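You operate a simulated robot arm through the tools that you are given. There is no shell and no other tool.

The job below is to be done with a simulated robot arm. You get a single attempt, and the scene is never put back.

TASK
Clamp the two grey housings from the orange tray in the fixture and run the trial machine.
Fine: one run only, after both clamps are shut; both screws end driven home.

The check looks at the end state, three seconds after you hand in, the way a careful person would. Anything else that was tipped, shoved, dropped, spilled or broken makes it a failure.

THE ROBOT
A 7-joint arm with a two-finger parallel gripper, fixed in place. Base frame: the origin is at the foot of the arm, x ahead of it, y to its left, z up; the work surface is at about z = 710. Readings come in mm, rad, newtons and seconds.
Its first joint turns from -2.897 to 2.897 rad. Payload 1.57 kg.
The TCP is the grasp point between the finger pads, 30 mm short of the fingertips. In the tool frame z runs along the fingers and y along their closing line. Largest opening 110 mm; finger width 24, thickness 12; the body of the gripper, 48 by 112 mm, starts 78 mm behind the TCP.
Orientation is that of the tool frame in the base frame, as [roll, pitch, yaw] about the fixed x, y, z axes, in that order (R = Rz(yaw) Ry(pitch) Rx(roll)). With the fingers straight down and closing along the base's y, the tool's x points along the base's -x, its y along +y and its z along -z.

THE INTERFACE
- The arm moves only by the tool play_rows. Its argument "moves" is a list of rows, each a list of 2 entries, a list of its own where there are three numbers: the shift along the base's x, y, z in units of 200 mm (1.0 is 200 mm), then the turn, a rotation vector about the base's x, y, z in units of 90 degrees (1.0 is 90 degrees). In form: [[[x, y, z], [wx, wy, wz]], ...]. A call has 1 to 20 rows; each row is the pose to reach, as a shift and turn from the pose commanded when the call began. "jaw" is the gripper command, from -1 (fully open) to 1 (shut), values between in proportion, set as the call begins (left out, the last holds). A call with a number of a shift or a turn outside -1 to 1 is refused whole. Rows are played at 5 a second. More than 50 mm and 0.15 rad between two rows, or a gripper value outside its range, and nothing of the call is played. Where a pose cannot be reached the arm comes as near as it can. A force on the tool above 40 N (or 10 N above the force at the start of the call, whichever is more), or a blocked arm, ends the call early, and 0.2 s more pass. The fingers move at their own pace (about 108 mm/s each) and stop on an object; they squeeze with about 29 N. The grip force told is the motor's: it shows also when the fingers shut on nothing. Time passes only in rows, and 0.2 s behind the last, so rows that repeat a pose let the fingers close. It gives the time, the measured TCP pose, the force on the tool (base axes), the opening and the grip force at its end, in the units of the frame above (readings bear some noise), with the torque about the TCP (base axes, N m) and any sound that the robot's microphone picked up, and new pictures: "show" is both (left out), scene, wrist or none.
- Cameras (640 x 400 px; columns grow to the right, rows downward): "scene" is fixed at [52.4, -650.3, 1298.1]; the picture's right is [0.68, -0.74, 0.00], its down [-0.57, -0.53, -0.63] and it looks along [0.46, 0.42, -0.78] (base axes); focal length 214 px, centre (320, 200). "wrist" rides on the gripper at [70, 16, -141] in the tool frame; the picture's right is [-0.23, 0.97, 0.00], its down [-0.86, -0.20, -0.48] and it looks along [-0.47, -0.11, 0.88] (tool axes); focal length 222 px, centre (320, 200). There is no depth. A picture from a camera that has moved, and an enlarged one, comes with that camera's place and axes in the base frame and with its lens. The place of the scene camera against the robot may be out by one fixed shift of up to 25 mm in any direction.
- move_column(by): slides the trunk up (or, below 0, down) by that many mm; the arm rides with it, the base frame stays. It gives what a move gives, with no picture.
- inspect(camera, box): a new picture of the part [left, top, right, bottom] of that camera's present view, enlarged. No time passes.
- finish_job(): hands the job in; it is judged then, once.

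Places have to be worked out from the pictures, the camera data and where the tool is seen. Open the gripper and draw the arm clear of the work before you hand the job in, unless the task says otherwise.

The tools are called after "Emit:" as a command line: name --argument value ..., lists and objects as JSON in quotes. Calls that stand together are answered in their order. play_rows: Moves the arm, as the interface text tells. Its arguments: {"type":"object","properties":{"moves":{"type":"array","items":{"type":"array"}},"jaw":{"type":"number"},"show":{"type":"string","enum":["both","scene","wrist","none"]}},"required":["moves"]} The other tools are called the same way: move_column (by) slides the trunk up or down; inspect (camera, box) takes an enlarged picture of a part of a camera's view; finish_job () hands the job in.

At the start:

```text
t: 0.0
ee_pos: [501.0, -287.8, 1091.2]
tool_rot: [3.141, 0.001, -3.141]
force: [-0.2, 0.0, -0.1]
ft_torque: [-0.01, 0.0, -0.02]
width: 109.9
grasp_force: 0.0
trunk travel left (down, up): [-350.0, 260.0]
```

scene: 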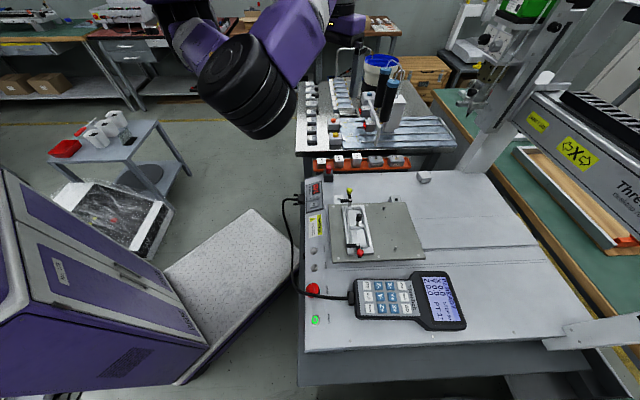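
wrist: 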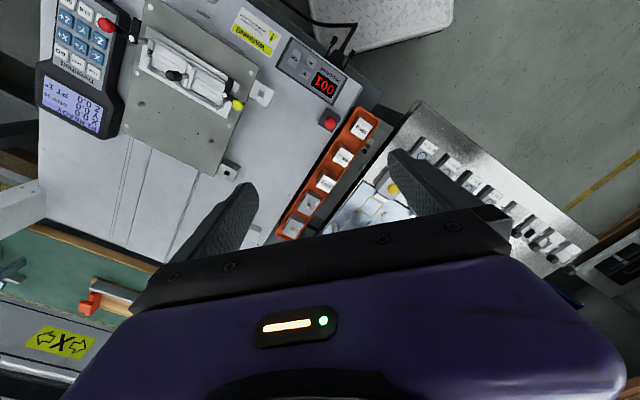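

The pictures show a fixture plate with a clamp, an orange tray with several blocks, a control panel and buttons. I'll look closer at each before moving.

Emit:
inspect --camera "scene" --box '[290, 140, 450, 240]'

Emit:
inspect --camera "scene" --box '[290, 180, 450, 280]'

Emit:
inspect --camera "wrist" --box '[120, 0, 280, 100]'

Emit:
inspect --camera "wrist" --box '[240, 70, 400, 250]'

Emit:
inspect --camera "scene" --box '[290, 250, 480, 350]'

```text
4.00 times, centred on (370, 190) of scene
camera zoom: at [52.4, -650.3, 1298.1], right [0.68, -0.74, 0.0], down [-0.57, -0.53, -0.63], along [0.46, 0.42, -0.78], focal length 858 px, centre (120, 240)
```

zoom: 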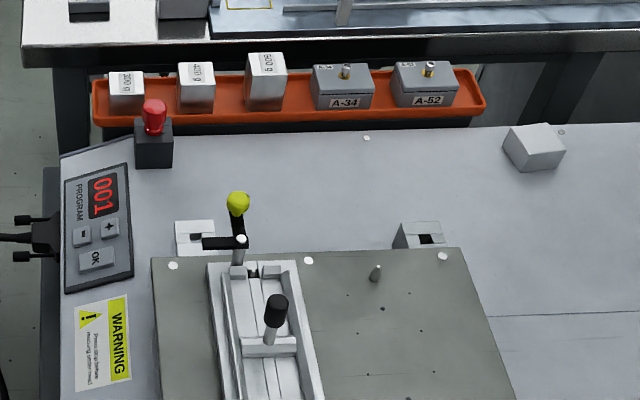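

```text
4.00 times, centred on (370, 230) of scene
camera zoom: at [52.4, -650.3, 1298.1], right [0.68, -0.74, 0.0], down [-0.57, -0.53, -0.63], along [0.46, 0.42, -0.78], focal length 858 px, centre (120, 80)
```

zoom: 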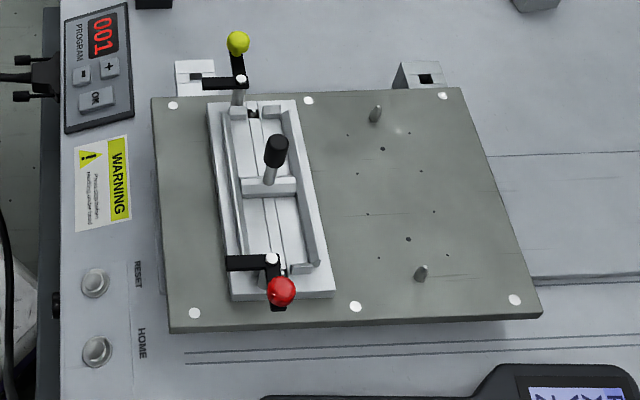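

```text
4.00 times, centred on (200, 50) of wrist
camera zoom: at [433.6, -271.0, 1233.8], right [0.23, 0.97, 0.0], down [0.86, -0.2, 0.48], along [0.47, -0.11, -0.88], focal length 888 px, centre (800, 800)
```

zoom: 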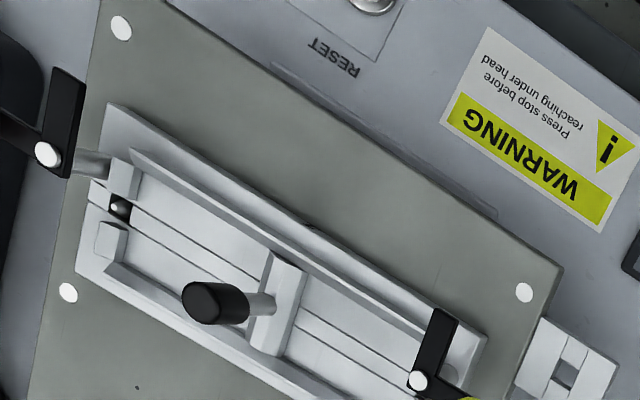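

```text
2.22 times, centred on (320, 160) of wrist
camera zoom: at [433.6, -271.0, 1233.8], right [0.23, 0.97, 0.0], down [0.86, -0.2, 0.48], along [0.47, -0.11, -0.88], focal length 494 px, centre (320, 289)
```

zoom: 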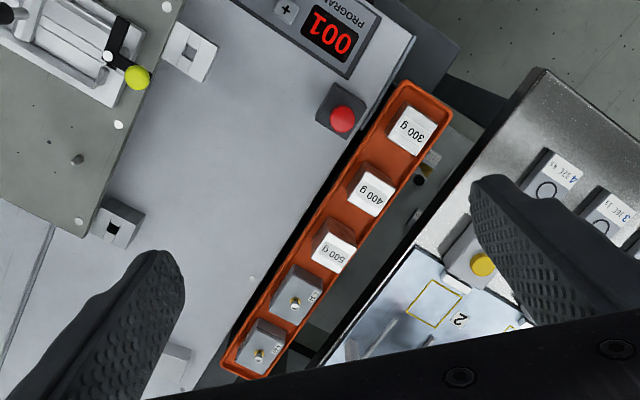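

```text
3.37 times, centred on (385, 300) of scene
camera zoom: at [52.4, -650.3, 1298.1], right [0.68, -0.74, 0.0], down [-0.57, -0.53, -0.63], along [0.46, 0.42, -0.78], focal length 722 px, centre (101, -137)
```

zoom: 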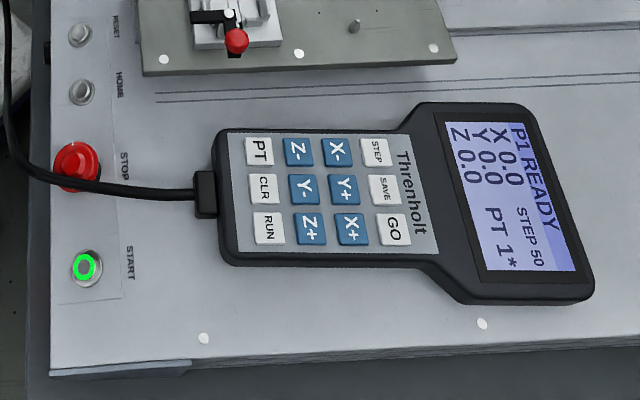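

Before moving I want to see the rest: the gantry, the rear bench and the fixture in closer detail.

Emit:
inspect --camera "scene" --box '[300, 40, 460, 140]'

Emit:
inspect --camera "scene" --box '[440, 0, 640, 125]'

Emit:
inspect --camera "scene" --box '[335, 180, 385, 270]'

Emit:
inspect --camera "scene" --box '[310, 148, 420, 190]'

Emit:
inspect --camera "wrist" --box '[380, 80, 640, 260]'

Emit:
inspect --camera "scene" --box '[480, 90, 640, 350]'

```text
4.00 times, centred on (380, 90) of scene
camera zoom: at [52.4, -650.3, 1298.1], right [0.68, -0.74, 0.0], down [-0.57, -0.53, -0.63], along [0.46, 0.42, -0.78], focal length 858 px, centre (80, 640)
```

zoom: 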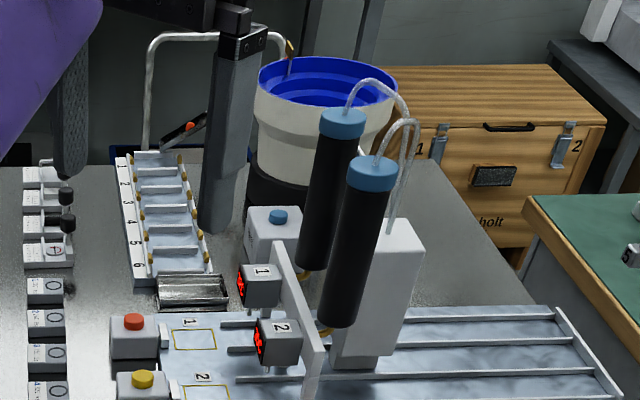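

```text
3.20 times, centred on (540, 62) of scene
camera zoom: at [52.4, -650.3, 1298.1], right [0.68, -0.74, 0.0], down [-0.57, -0.53, -0.63], along [0.46, 0.42, -0.78], focal length 686 px, centre (-384, 640)
```

zoom: 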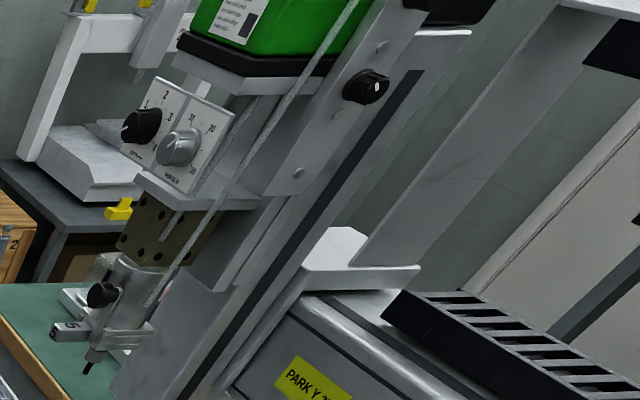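

```text
4.44 times, centred on (360, 225) of scene
camera zoom: at [52.4, -650.3, 1298.1], right [0.68, -0.74, 0.0], down [-0.57, -0.53, -0.63], along [0.46, 0.42, -0.78], focal length 953 px, centre (142, 89)
```

zoom: 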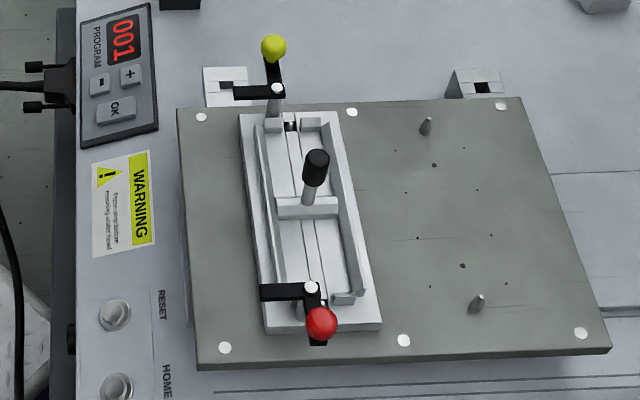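

```text
5.82 times, centred on (365, 169) of scene
camera zoom: at [52.4, -650.3, 1298.1], right [0.68, -0.74, 0.0], down [-0.57, -0.53, -0.63], along [0.46, 0.42, -0.78], focal length 1248 px, centre (58, 380)
```

zoom: 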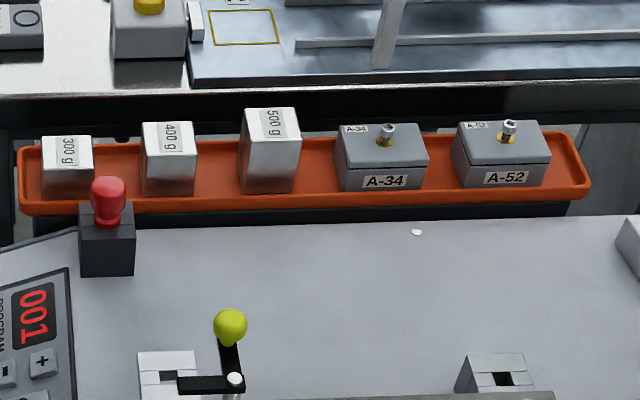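

```text
2.22 times, centred on (510, 170) of wrist
camera zoom: at [433.6, -271.0, 1233.8], right [0.23, 0.97, 0.0], down [0.86, -0.2, 0.48], along [0.47, -0.11, -0.88], focal length 494 px, centre (-102, 267)
```

zoom: 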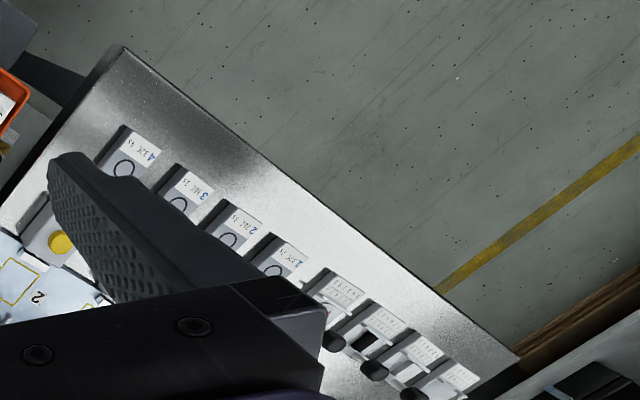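

```text
1.54 times, centred on (560, 220) of scene
camera zoom: at [52.4, -650.3, 1298.1], right [0.68, -0.74, 0.0], down [-0.57, -0.53, -0.63], along [0.46, 0.42, -0.78], focal length 330 px, centre (-49, 169)
```

zoom: 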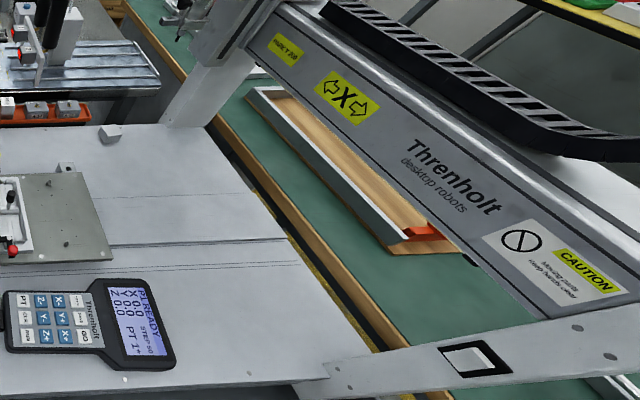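

The housings A-34 and A-52, each with a screw standing in it, sit at the right end of the orange tray. The fixture has a channel with a sliding centre piece and two swing handles, yellow and red. I put the fixture near (380,-510) and move the wrist camera over it for a closer look.

Emit:
play_rows --moves '[[[-0.119, -0.12, -0.113], [0, 0, 0]], [[-0.239, -0.24, -0.226], [0, 0, 0]], [[-0.358, -0.36, -0.339], [0, 0, 0]], [[-0.478, -0.48, -0.4525], [0, 0, 0]], [[-0.597, -0.6, -0.566], [0, 0, 0]], [[-0.716, -0.72, -0.679], [0, 0, 0]], [[-0.836, -0.84, -0.792], [0, 0, 0]], [[-0.955, -0.96, -0.905], [0, 0, 0]], [[-0.955, -0.96, -0.905], [0, 0, 0]]]' --jaw -1

```text
t: 2.0
ee_pos: [308.5, -478.5, 911.5]
tool_rot: [3.141, -0.001, -3.142]
force: [0.3, 0.5, -0.3]
ft_torque: [0.03, -0.02, 0.01]
width: 110.1
grasp_force: 0.0
trunk travel left (down, up): [-350.0, 260.0]
camera wrist: at [242.1, -461.9, 1052.4], right [0.23, 0.97, 0.0], down [0.86, -0.2, 0.48], along [0.47, -0.11, -0.88], focal length 222 px, centre (320, 200)
```

scene: 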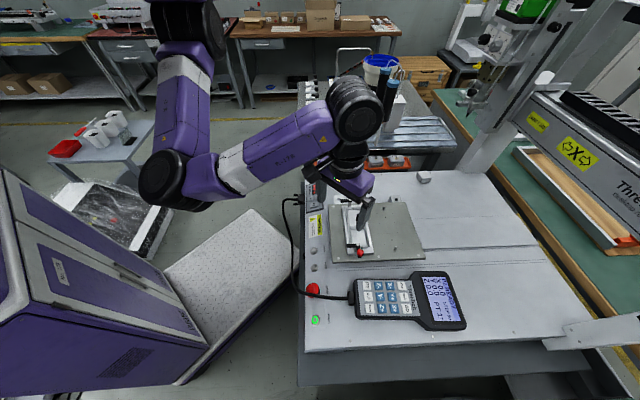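
wrist: 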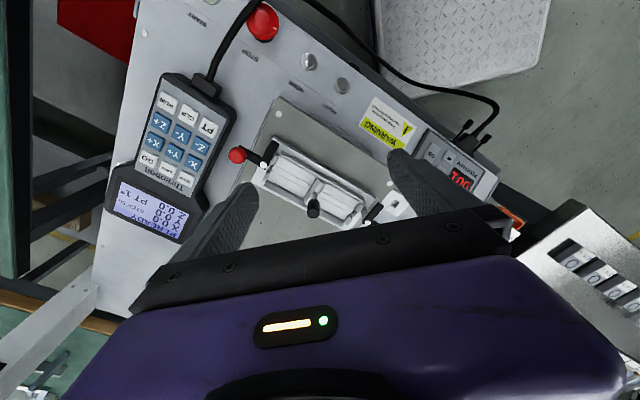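

Emit:
inspect --camera "wrist" --box '[220, 90, 420, 240]'

Emit:
inspect --camera "wrist" --box '[250, 130, 390, 230]'

Emit:
inspect --camera "wrist" --box '[100, 60, 260, 260]'

Emit:
inspect --camera "wrist" --box '[140, 0, 300, 80]'

```text
2.67 times, centred on (320, 165) of wrist
camera zoom: at [242.1, -461.9, 1052.4], right [0.23, 0.97, 0.0], down [0.86, -0.2, 0.48], along [0.47, -0.11, -0.88], focal length 592 px, centre (320, 293)
```

zoom: 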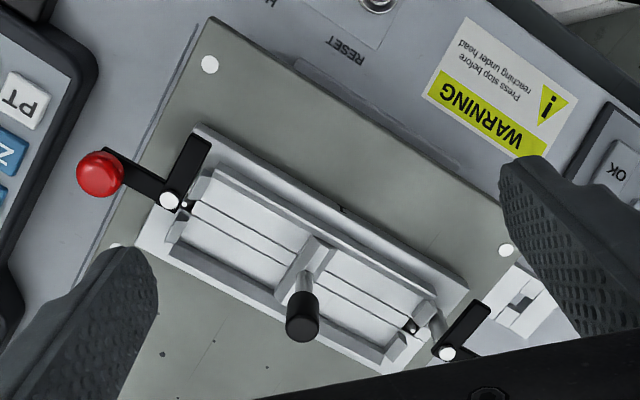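

```text
4.00 times, centred on (320, 180) of wrist
camera zoom: at [242.1, -461.9, 1052.4], right [0.23, 0.97, 0.0], down [0.86, -0.2, 0.48], along [0.47, -0.11, -0.88], focal length 888 px, centre (320, 280)
```

zoom: 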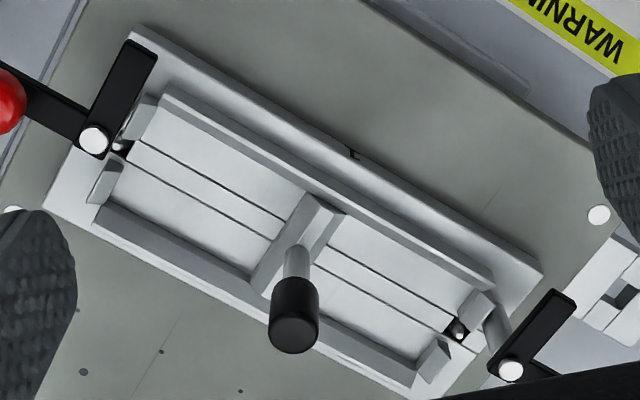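

```text
2.00 times, centred on (180, 160) of wrist
camera zoom: at [242.1, -461.9, 1052.4], right [0.23, 0.97, 0.0], down [0.86, -0.2, 0.48], along [0.47, -0.11, -0.88], focal length 444 px, centre (600, 280)
```

zoom: 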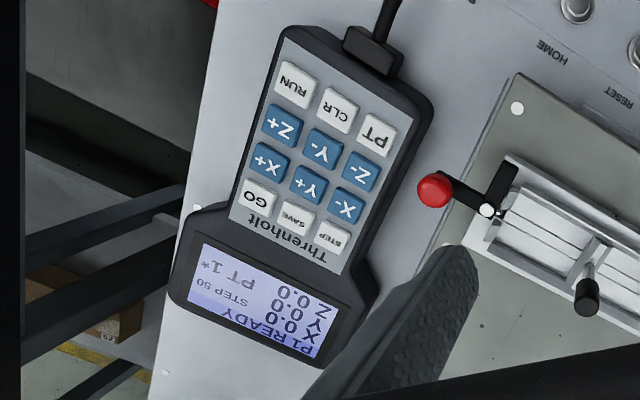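

```text
4.00 times, centred on (220, 40) of wrist
camera zoom: at [242.1, -461.9, 1052.4], right [0.23, 0.97, 0.0], down [0.86, -0.2, 0.48], along [0.47, -0.11, -0.88], focal length 888 px, centre (720, 840)
```

zoom: 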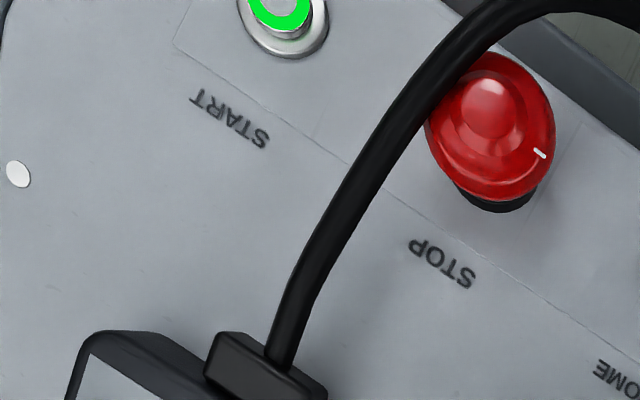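

Red clamp: its bar points sideways (open) with the ball along the channel, and the yellow clamp is the mirror image. A divider with a black-capped lever sits between two pockets. I'll inspect the panel, the dark box with the red cap, and the head dials.

Emit:
inspect --camera "scene" --box '[470, 25, 530, 75]'

Emit:
inspect --camera "scene" --box '[500, 0, 560, 30]'

Emit:
inspect --camera "scene" --box '[455, 80, 495, 120]'

Emit:
inspect --camera "wrist" --box '[360, 110, 520, 240]'

Emit:
inspect --camera "scene" --box '[520, 100, 640, 250]'

Emit:
inspect --camera "scene" --box '[410, 265, 470, 335]'

```text
8.00 times, centred on (500, 50) of scene
camera zoom: at [52.4, -650.3, 1298.1], right [0.68, -0.74, 0.0], down [-0.57, -0.53, -0.63], along [0.46, 0.42, -0.78], focal length 1716 px, centre (-1120, 1400)
```

zoom: 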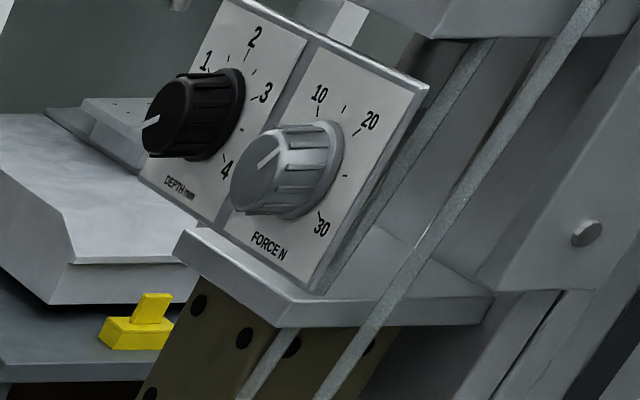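

```text
10.67 times, centred on (530, 15) of scene
camera zoom: at [52.4, -650.3, 1298.1], right [0.68, -0.74, 0.0], down [-0.57, -0.53, -0.63], along [0.46, 0.42, -0.78], focal length 2288 px, centre (-1920, 2173)
```

zoom: 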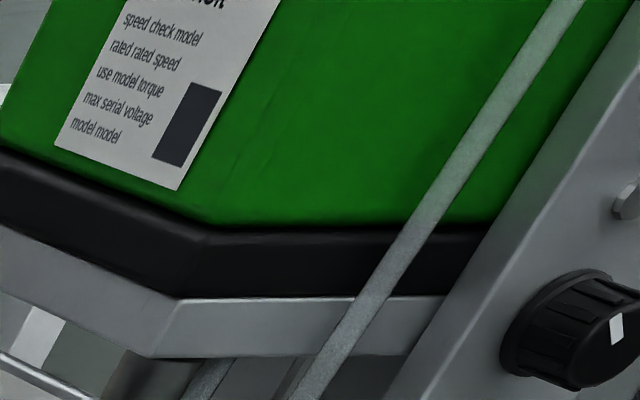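

```text
10.00 times, centred on (475, 100) of scene
camera zoom: at [52.4, -650.3, 1298.1], right [0.68, -0.74, 0.0], down [-0.57, -0.53, -0.63], along [0.46, 0.42, -0.78], focal length 2145 px, centre (-1230, 1200)
```

zoom: 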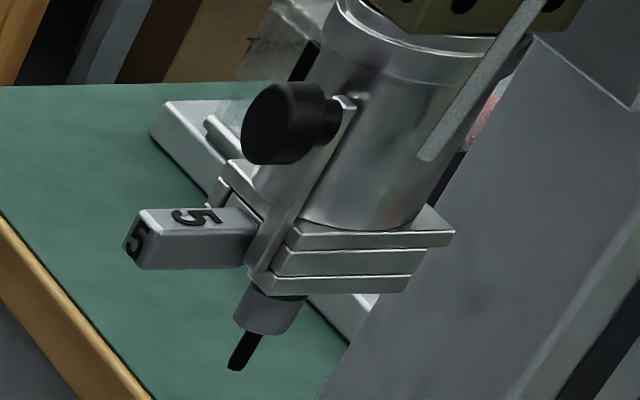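

```text
3.08 times, centred on (440, 175) of wrist
camera zoom: at [242.1, -461.9, 1052.4], right [0.23, 0.97, 0.0], down [0.86, -0.2, 0.48], along [0.47, -0.11, -0.88], focal length 684 px, centre (-49, 277)
```

zoom: 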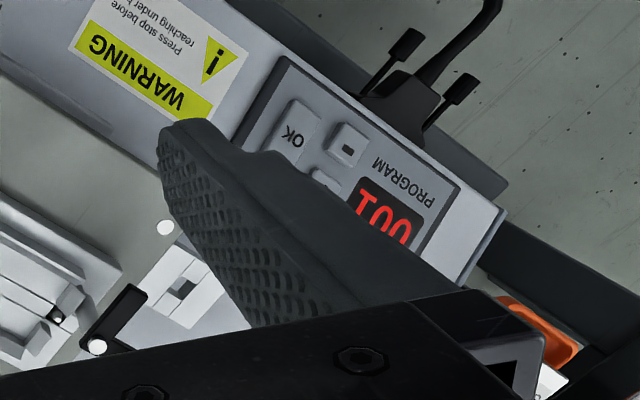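

```text
2.67 times, centred on (580, 175) of scene
camera zoom: at [52.4, -650.3, 1298.1], right [0.68, -0.74, 0.0], down [-0.57, -0.53, -0.63], along [0.46, 0.42, -0.78], focal length 572 px, centre (-373, 267)
```

zoom: 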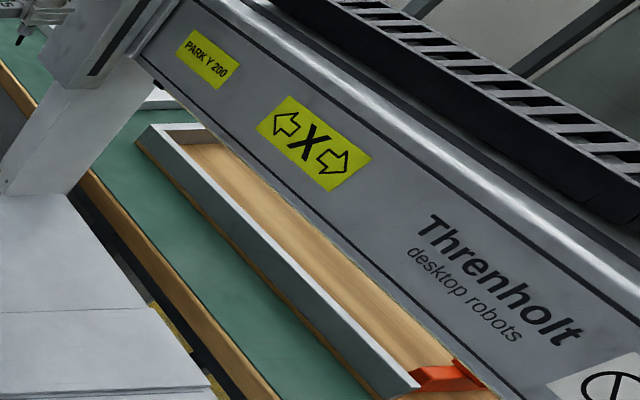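

```text
5.71 times, centred on (440, 300) of scene
camera zoom: at [52.4, -650.3, 1298.1], right [0.68, -0.74, 0.0], down [-0.57, -0.53, -0.63], along [0.46, 0.42, -0.78], focal length 1226 px, centre (-366, -371)
```

zoom: 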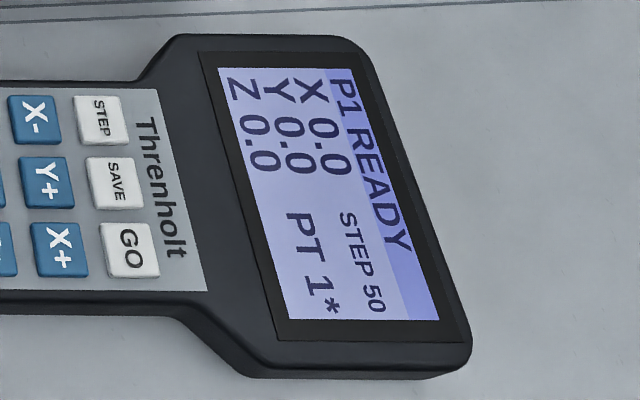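

The machine, fixture and tray are turned about 45° to the base: the fixture channel runs along u=(0.7,0.7) and the tray along v=(0.7,-0.7). Next I go toward the housings, at about (728,-388), turning yaw by -45°, to look at them closely.

Emit:
play_rows --moves '[[[0.16, 0.06, 0.0], [0, 0, -0.042]], [[0.32, 0.12, 0.0], [0, 0, -0.083]], [[0.48, 0.18, 0], [0, 0, -0.125]], [[0.64, 0.24, 0], [0, 0, -0.167]], [[0.8, 0.31, 0], [0, 0, -0.208]], [[0.96, 0.37, 0], [0, 0, -0.25]]]' --show "none"

Emit:
play_rows --moves '[[[0.16, 0.06, -0.05], [0, 0, -0.042]], [[0.32, 0.12, -0.1], [0, 0, -0.083]], [[0.48, 0.18, -0.15], [0, 0, -0.125]], [[0.64, 0.24, -0.2], [0, 0, -0.167]], [[0.8, 0.31, -0.25], [0, 0, -0.208]], [[0.96, 0.365, -0.3], [0, 0, -0.25]], [[0.96, 0.365, -0.3], [0, 0, -0.25]]]'

```text
t: 3.4
ee_pos: [501.9, -404.7, 910.9]
tool_rot: [-3.14, -0.001, 2.748]
force: [-0.1, 0.4, 0.2]
ft_torque: [-0.02, -0.04, -0.01]
width: 110.1
grasp_force: 0.1
trunk travel left (down, up): [-350.0, 260.0]
```

```text
t: 5.0
ee_pos: [694.3, -331.3, 851.1]
tool_rot: [-3.141, 0.002, 2.356]
force: [0.3, -0.1, 0.2]
ft_torque: [-0.01, 0.01, 0.02]
width: 110.1
grasp_force: 0.0
trunk travel left (down, up): [-350.0, 260.0]
camera wrist: at [658.1, -271.3, 992.7], right [0.85, 0.53, 0.0], down [0.46, -0.75, 0.48], along [0.25, -0.41, -0.88], focal length 222 px, centre (320, 200)
```

scene: 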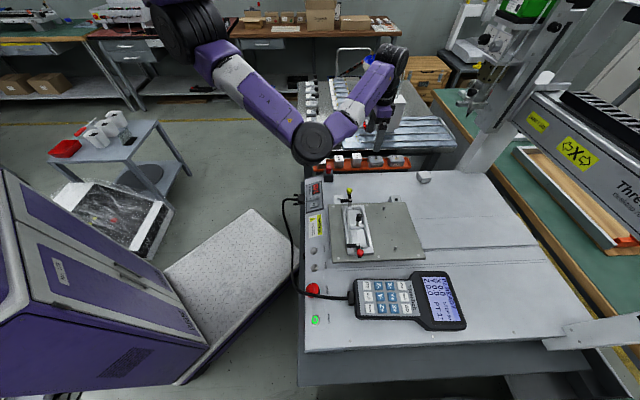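
wrist: 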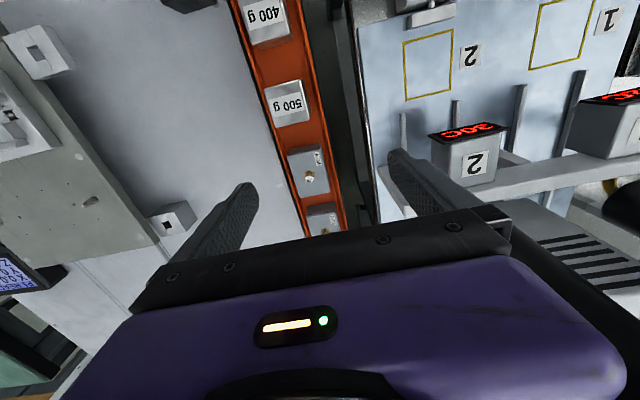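

A-34 sits near (702,-367) and A-52 near (752,-412), half hidden by the gripper body. I shift outward along v to bring them into the upper part of the view.

Emit:
play_rows --moves '[[[0.16, -0.16, 0], [0, 0, 0]], [[0.32, -0.32, 0], [0, 0, 0]], [[0.4, -0.4, 0], [0, 0, 0]], [[0.4, -0.4, 0], [0, 0, 0]]]' --show "wrist"

Emit:
inspect --camera "wrist" --box '[250, 60, 390, 200]'

Emit:
inspect --camera "scene" --box '[360, 148, 420, 178]'

```text
t: 5.4
ee_pos: [712.3, -347.3, 850.9]
tool_rot: [3.141, -0.026, 2.382]
force: [-6.0, 5.8, 8.9]
ft_torque: [0.42, -0.35, 0.49]
width: 109.4
grasp_force: 0.1
trunk travel left (down, up): [-350.0, 260.0]
stopped in row 1: the force on the tool passed its limit at 89 N (the readings are from after the stop); the commanded pose is now the measured one
camera wrist: at [676.7, -289.8, 994.9], right [0.83, 0.55, -0.01], down [0.49, -0.74, 0.46], along [0.25, -0.38, -0.89], focal length 222 px, centre (320, 200)
```

wrist: 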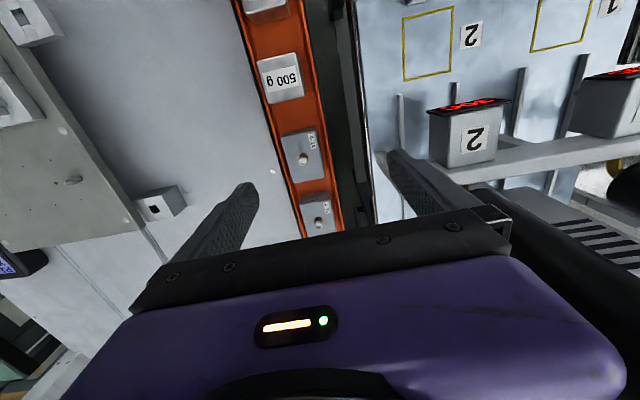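

```text
2.86 times, centred on (320, 130) of wrist
camera zoom: at [676.7, -289.8, 994.9], right [0.83, 0.55, -0.01], down [0.49, -0.74, 0.46], along [0.25, -0.38, -0.89], focal length 635 px, centre (320, 400)
```

zoom: 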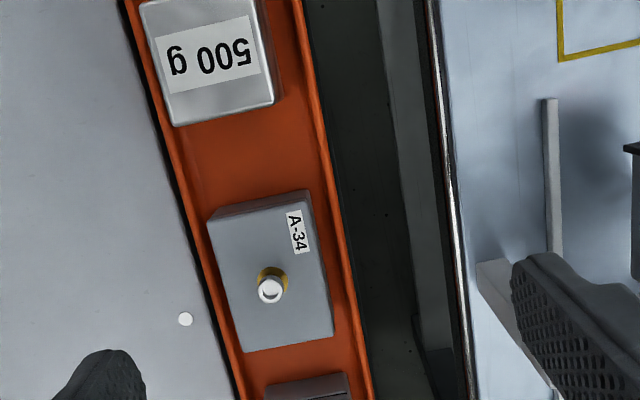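

```text
10.67 times, centred on (390, 163) of scene
camera zoom: at [52.4, -650.3, 1298.1], right [0.68, -0.74, 0.0], down [-0.57, -0.53, -0.63], along [0.46, 0.42, -0.78], focal length 2288 px, centre (-427, 595)
```

zoom: 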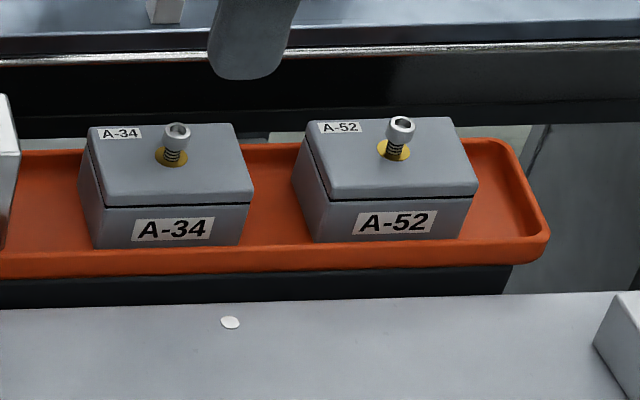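

The move met 89 N, so something was touched, most likely the black syringe at the right of the gripper body. I check the scene before moving on.

Emit:
inspect --camera "scene" --box '[300, 40, 460, 190]'

Emit:
inspect --camera "wrist" --box '[380, 60, 640, 260]'

Emit:
inspect --camera "scene" --box '[350, 40, 430, 160]'

```text
2.67 times, centred on (380, 115) of scene
camera zoom: at [52.4, -650.3, 1298.1], right [0.68, -0.74, 0.0], down [-0.57, -0.53, -0.63], along [0.46, 0.42, -0.78], focal length 572 px, centre (160, 427)
```

zoom: 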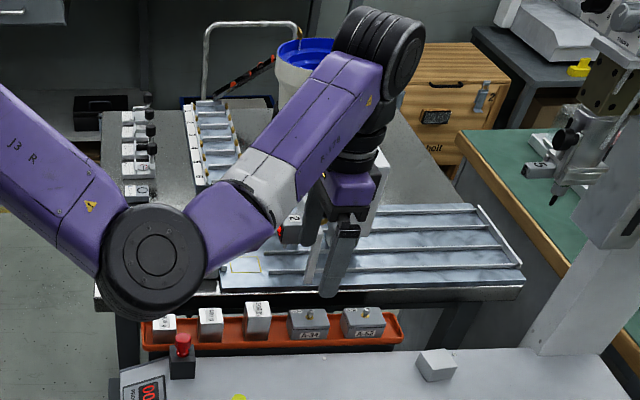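

```text
2.00 times, centred on (510, 160) of wrist
camera zoom: at [676.7, -289.8, 994.9], right [0.83, 0.55, -0.01], down [0.49, -0.74, 0.46], along [0.25, -0.38, -0.89], focal length 444 px, centre (-60, 280)
```

zoom: 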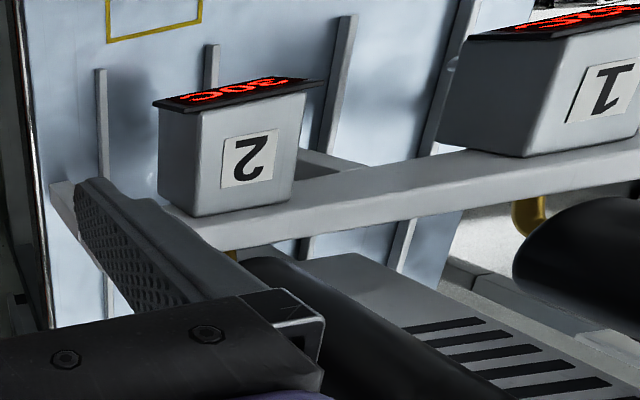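

```text
3.33 times, centred on (390, 100) of scene
camera zoom: at [52.4, -650.3, 1298.1], right [0.68, -0.74, 0.0], down [-0.57, -0.53, -0.63], along [0.46, 0.42, -0.78], focal length 715 px, centre (87, 533)
```

zoom: 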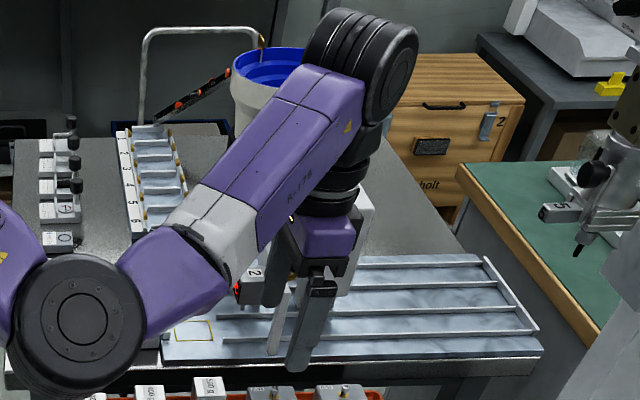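

The gripper's wide side reaches over the rear bench beside syringe 2, which stands near (812,-292). Nothing looks displaced. I back straight off along -v, then toward the machine side (-u), and square the tool up again.

Emit:
play_rows --moves '[[[-0.053, 0.053, 0], [0, 0, 0]], [[-0.12, 0.02, 0], [-0.004, -0.004, -0.005]], [[-0.21, -0.07, 0], [-0.0114, -0.012, -0.0166]], [[-0.355, -0.215, 0.0], [-0.0114, -0.012, -0.0166]], [[-0.495, -0.355, 0.0], [-0.0114, -0.012, -0.0166]], [[-0.64, -0.5, 0.05], [-0.0114, -0.012, -0.0166]], [[-0.64, -0.5, 0.05], [-0.0114, -0.012, -0.0166]]]'

Emit:
inspect --camera "scene" --box '[300, 40, 460, 140]'

Emit:
inspect --camera "wrist" --box '[350, 0, 640, 250]'

```text
t: 7.0
ee_pos: [584.6, -448.6, 861.5]
tool_rot: [-3.141, 0.002, 2.354]
force: [-0.6, 0.4, 0.6]
ft_torque: [0.02, -0.05, -0.01]
width: 110.1
grasp_force: 0.1
trunk travel left (down, up): [-350.0, 260.0]
camera wrist: at [548.1, -386.5, 1002.7], right [0.85, 0.53, 0.0], down [0.46, -0.75, 0.48], along [0.25, -0.41, -0.88], focal length 222 px, centre (320, 200)
```

scene: 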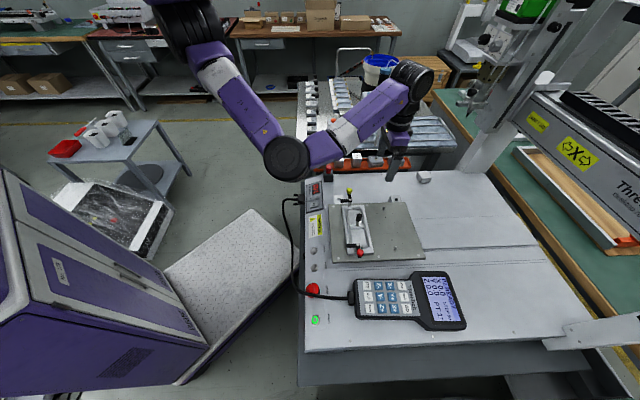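
wrist: 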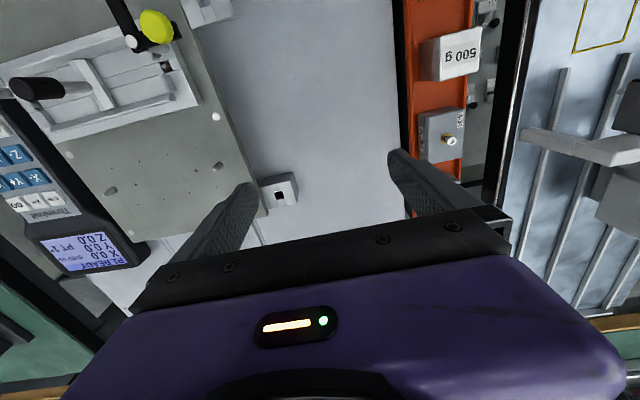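

```text
4.00 times, centred on (380, 90) of scene
camera zoom: at [52.4, -650.3, 1298.1], right [0.68, -0.74, 0.0], down [-0.57, -0.53, -0.63], along [0.46, 0.42, -0.78], focal length 858 px, centre (80, 640)
```

zoom: 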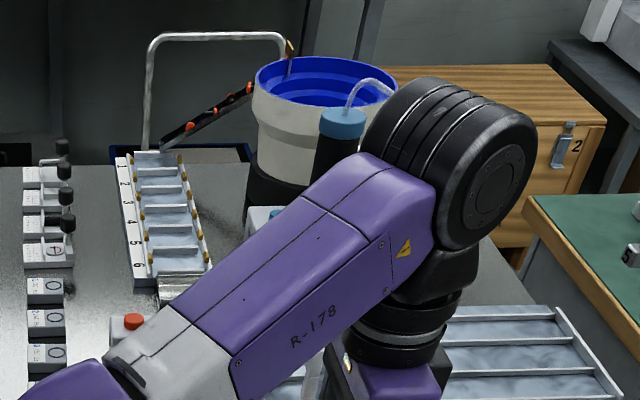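

```text
1.60 times, centred on (495, 125) of wrist
camera zoom: at [548.1, -386.5, 1002.7], right [0.85, 0.53, 0.0], down [0.46, -0.75, 0.48], along [0.25, -0.41, -0.88], focal length 355 px, centre (40, 320)
```

zoom: 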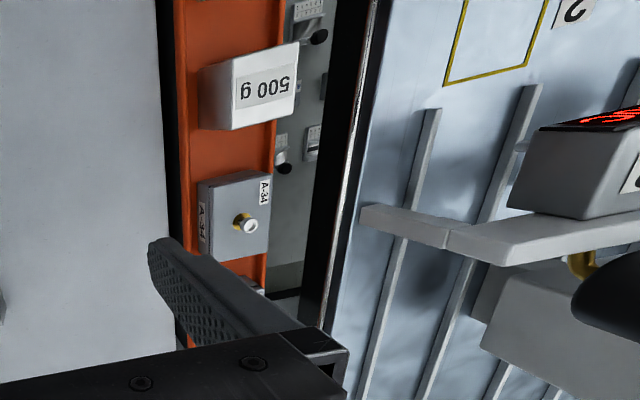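

Backed off cleanly. Now I turn the tool +90° in yaw here, so the jaws close along the tray (v) and the narrow side faces the rear bench, and move to (680,-437) to view both housings.

Emit:
play_rows --moves '[[[0.0, 0.0, 0.02], [0, 0, 0.077]], [[0.0, 0.0, 0.04], [0, 0, 0.154]], [[0.0, 0.0, 0.05], [0, 0, 0.231]], [[0, 0, 0.05], [0, 0, 0.308]], [[0, 0, 0.05], [0, 0, 0.385]], [[0, 0, 0.05], [0, 0, 0.462]], [[0, 0, 0.05], [0, 0, 0.539]], [[0, 0, 0.05], [0, 0, 0.616]], [[0, 0, 0.05], [0, 0, 0.693]], [[0, 0, 0.05], [0, 0, 0.77]], [[0, 0, 0.05], [0, 0, 0.847]], [[0, 0, 0.05], [0, 0, 0.924]], [[0, 0, 0.05], [0, 0, 1.0]], [[0.16, 0.02, 0.03], [0, 0, 1.0]], [[0.32, 0.04, 0.0], [0, 0, 1.0]], [[0.478, 0.06, -0.05], [0, 0, 1.0]], [[0.478, 0.06, -0.05], [0, 0, 1.0]]]'

```text
t: 10.6
ee_pos: [681.1, -435.8, 851.3]
tool_rot: [3.141, 0.0, -2.359]
force: [0.1, -0.5, 0.1]
ft_torque: [-0.01, 0.01, -0.05]
width: 109.9
grasp_force: 0.2
trunk travel left (down, up): [-350.0, 260.0]
camera wrist: at [621.0, -473.4, 993.0], right [-0.53, 0.85, 0.0], down [0.75, 0.46, 0.48], along [0.41, 0.25, -0.88], focal length 222 px, centre (320, 200)
```

scene: 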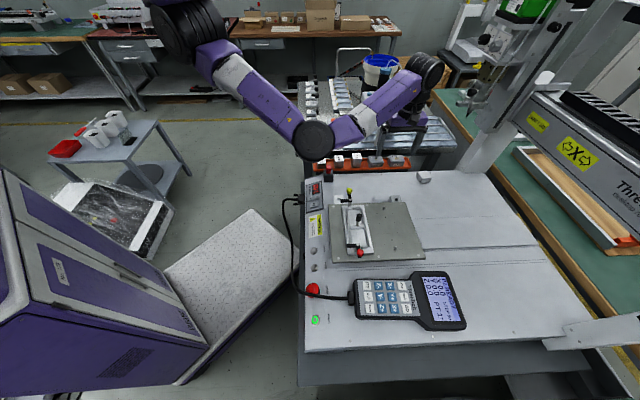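
wrist: 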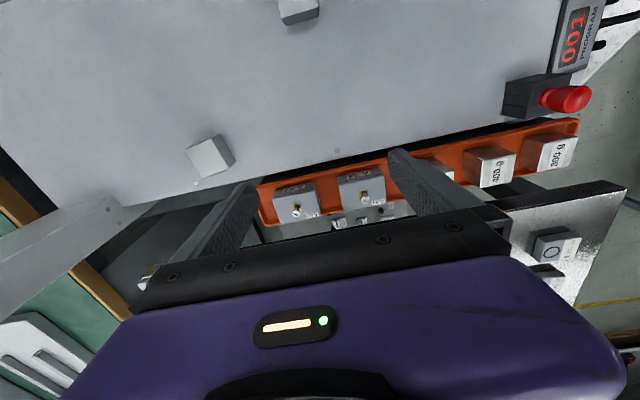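

Emit:
inspect --camera "wrist" --box '[240, 140, 400, 240]'

Emit:
inspect --camera "scene" --box '[330, 150, 420, 185]'

```text
4.00 times, centred on (320, 190) of wrist
camera zoom: at [621.0, -473.4, 993.0], right [-0.53, 0.85, 0.0], down [0.75, 0.46, 0.48], along [0.41, 0.25, -0.88], focal length 888 px, centre (320, 240)
```

zoom: 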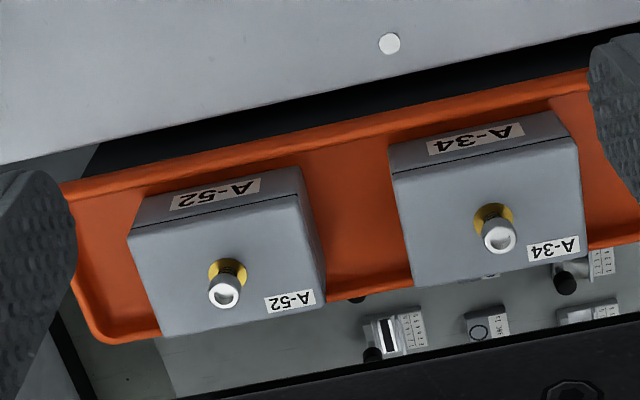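

```text
7.11 times, centred on (375, 168) of scene
camera zoom: at [52.4, -650.3, 1298.1], right [0.68, -0.74, 0.0], down [-0.57, -0.53, -0.63], along [0.46, 0.42, -0.78], focal length 1525 px, centre (-71, 431)
```

zoom: 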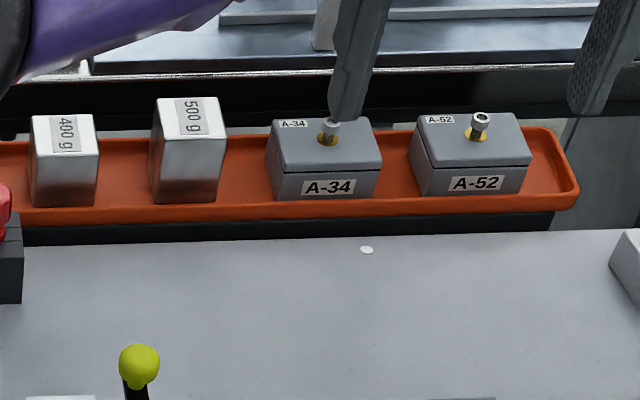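

Triangulating puts the A-34 screw head at (701,-361.5,758) and A-52 at (761,-422). The housings are about 56 mm along v, 40 mm along u, with their tops near z 745 and screws centred. Before grasping I go back to study the fixture pockets up close.

Emit:
play_rows --moves '[[[-0.21, -0.075, 0.03], [0, 0, 0]], [[-0.42, -0.15, 0.06], [0, 0, 0]], [[-0.63, -0.225, 0.09], [0, 0, 0]], [[-0.84, -0.3, 0.12], [0, 0, 0]]]' --show "none"

Emit:
play_rows --moves '[[[-0.21, -0.075, 0.0], [0, 0, 0]], [[-0.42, -0.15, 0.0], [0, 0, 0]], [[-0.63, -0.225, 0.0], [0, 0, 0]], [[-0.84, -0.3, 0.0], [0, 0, 0]], [[-0.84, -0.3, 0.0], [0, 0, 0]]]' --show "wrist"

Emit:
inspect --camera "wrist" --box '[220, 60, 420, 220]'

```text
t: 11.6
ee_pos: [513.6, -494.4, 874.2]
tool_rot: [3.141, -0.001, -2.355]
force: [-0.1, -0.5, -0.3]
ft_torque: [-0.02, 0.02, 0.01]
width: 110.2
grasp_force: 0.0
trunk travel left (down, up): [-350.0, 260.0]
```

```text
t: 12.8
ee_pos: [343.9, -555.4, 875.3]
tool_rot: [3.141, 0.001, -2.358]
force: [-0.6, -0.2, -0.1]
ft_torque: [0.01, 0.0, 0.0]
width: 109.9
grasp_force: 0.1
trunk travel left (down, up): [-350.0, 260.0]
camera wrist: at [284.4, -593.0, 1016.2], right [-0.53, 0.85, 0.0], down [0.75, 0.46, 0.48], along [0.41, 0.25, -0.88], focal length 222 px, centre (320, 200)
```

wrist: 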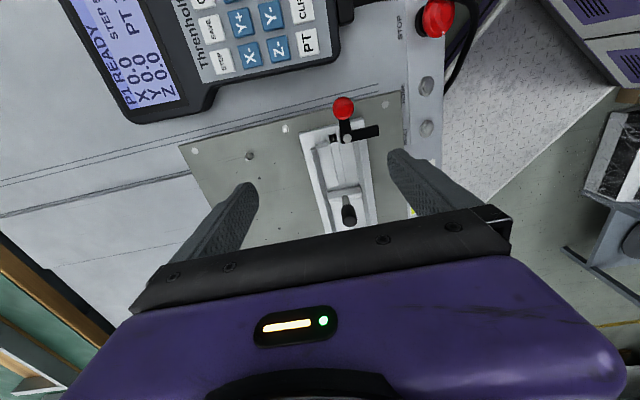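

```text
2.50 times, centred on (320, 140) of wrist
camera zoom: at [284.4, -593.0, 1016.2], right [-0.53, 0.85, 0.0], down [0.75, 0.46, 0.48], along [0.41, 0.25, -0.88], focal length 555 px, centre (320, 350)
```

zoom: 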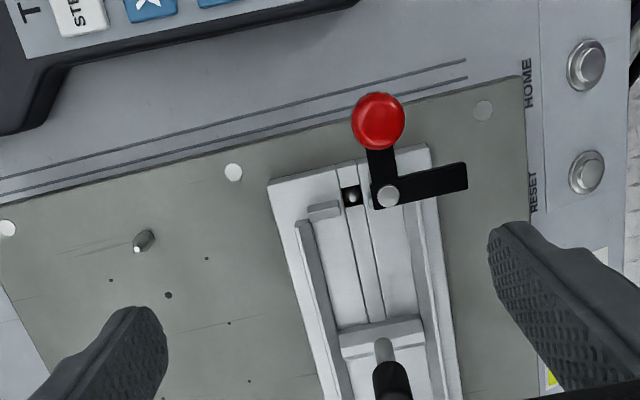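

Working in machine axes (u,v): the fixture base top is at z≈763 and its centre at u≈-90, v≈619.5. The clamp pivots are at u≈-166 and -14, v≈606, with tops at z≈807, the ball at z≈817 and the knob top at z≈828. I shift -u to see both pockets clear of the gripper body.

Emit:
play_rows --moves '[[[-0.1, -0.1, 0.0], [0, 0, 0]], [[-0.24, -0.24, 0.0], [0, 0, 0]], [[-0.24, -0.24, 0.0], [0, 0, 0]]]' --show "wrist"

Emit:
inspect --camera "wrist" --box '[280, 80, 400, 160]'

Emit:
inspect --camera "wrist" --box '[280, 140, 400, 220]'

```text
t: 13.6
ee_pos: [296.4, -605.6, 876.1]
tool_rot: [-3.141, 0.0, -2.358]
force: [0.5, 0.1, 0.5]
ft_torque: [0.0, -0.04, -0.02]
width: 109.9
grasp_force: 0.1
trunk travel left (down, up): [-350.0, 260.0]
camera wrist: at [236.7, -641.8, 1016.5], right [-0.53, 0.85, 0.0], down [0.75, 0.46, 0.48], along [0.41, 0.25, -0.88], focal length 222 px, centre (320, 200)
```

wrist: 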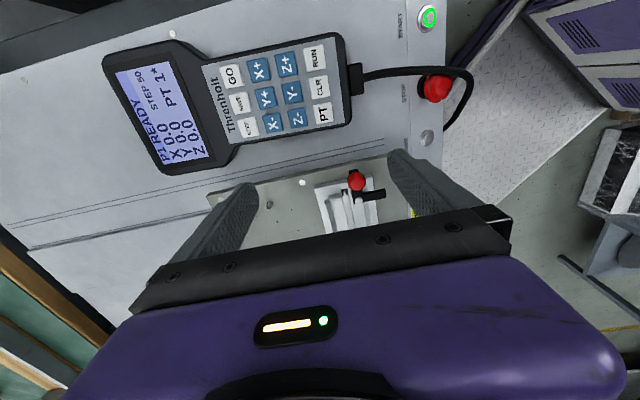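

```text
5.00 times, centred on (340, 120) of wrist
camera zoom: at [236.7, -641.8, 1016.5], right [-0.53, 0.85, 0.0], down [0.75, 0.46, 0.48], along [0.41, 0.25, -0.88], focal length 1111 px, centre (220, 600)
```

zoom: 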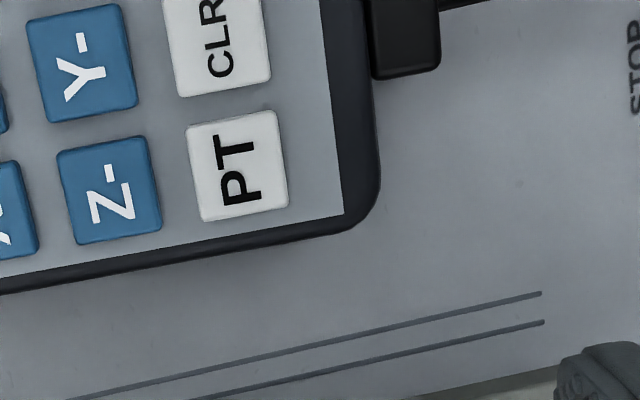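

```text
5.00 times, centred on (340, 180) of wrist
camera zoom: at [236.7, -641.8, 1016.5], right [-0.53, 0.85, 0.0], down [0.75, 0.46, 0.48], along [0.41, 0.25, -0.88], focal length 1111 px, centre (220, 300)
```

zoom: 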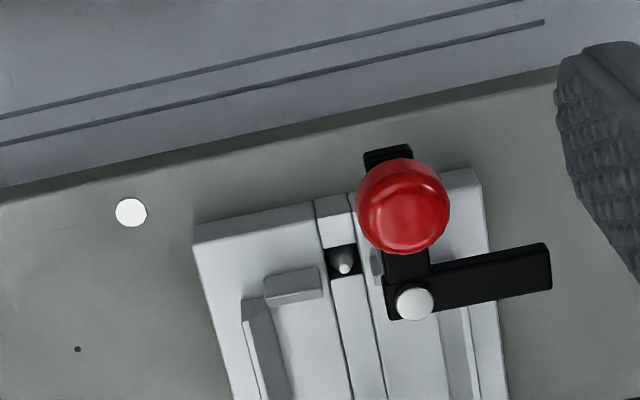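

Wrong way — features move down the image as I go -u. I move +u instead, staying at z≈880, above every handle.

Emit:
play_rows --moves '[[[0.16, 0.16, 0.03], [0, 0, 0]], [[0.32, 0.32, 0.03], [0, 0, 0]], [[0.48, 0.48, 0.03], [0, 0, 0]], [[0.5, 0.48, 0.03], [0, 0, 0]]]' --show "wrist"

Emit:
inspect --camera "wrist" --box '[280, 40, 400, 120]'

Emit:
inspect --camera "wrist" --box '[280, 120, 400, 220]'

```text
t: 14.6
ee_pos: [395.1, -507.3, 881.2]
tool_rot: [-3.141, -0.001, -2.358]
force: [-0.8, 0.9, -0.9]
ft_torque: [-0.03, 0.01, 0.01]
width: 110.2
grasp_force: 0.1
trunk travel left (down, up): [-350.0, 260.0]
camera wrist: at [335.9, -545.2, 1023.2], right [-0.53, 0.85, 0.0], down [0.75, 0.46, 0.48], along [0.41, 0.25, -0.88], focal length 222 px, centre (320, 200)
```

wrist: 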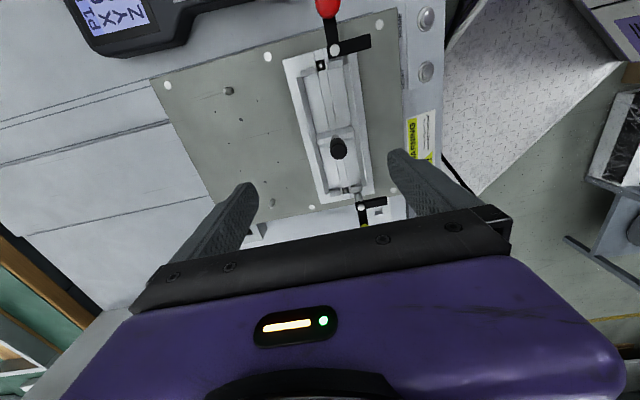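

```text
5.00 times, centred on (340, 80) of wrist
camera zoom: at [335.9, -545.2, 1023.2], right [-0.53, 0.85, 0.0], down [0.75, 0.46, 0.48], along [0.41, 0.25, -0.88], focal length 1111 px, centre (220, 800)
```

zoom: 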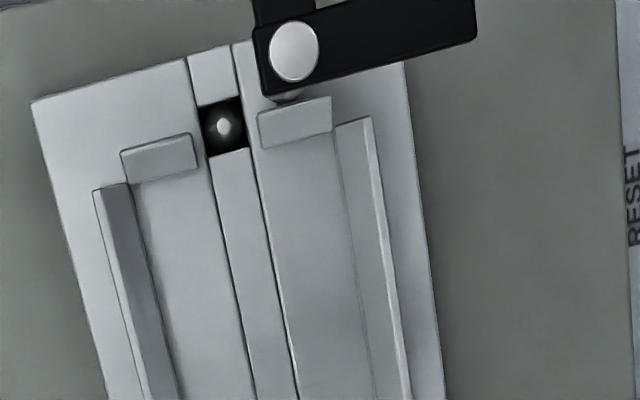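

```text
4.00 times, centred on (340, 170) of wrist
camera zoom: at [335.9, -545.2, 1023.2], right [-0.53, 0.85, 0.0], down [0.75, 0.46, 0.48], along [0.41, 0.25, -0.88], focal length 888 px, centre (240, 320)
```

zoom: 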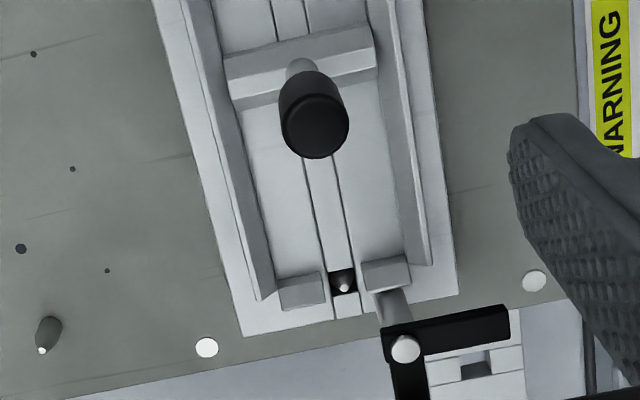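

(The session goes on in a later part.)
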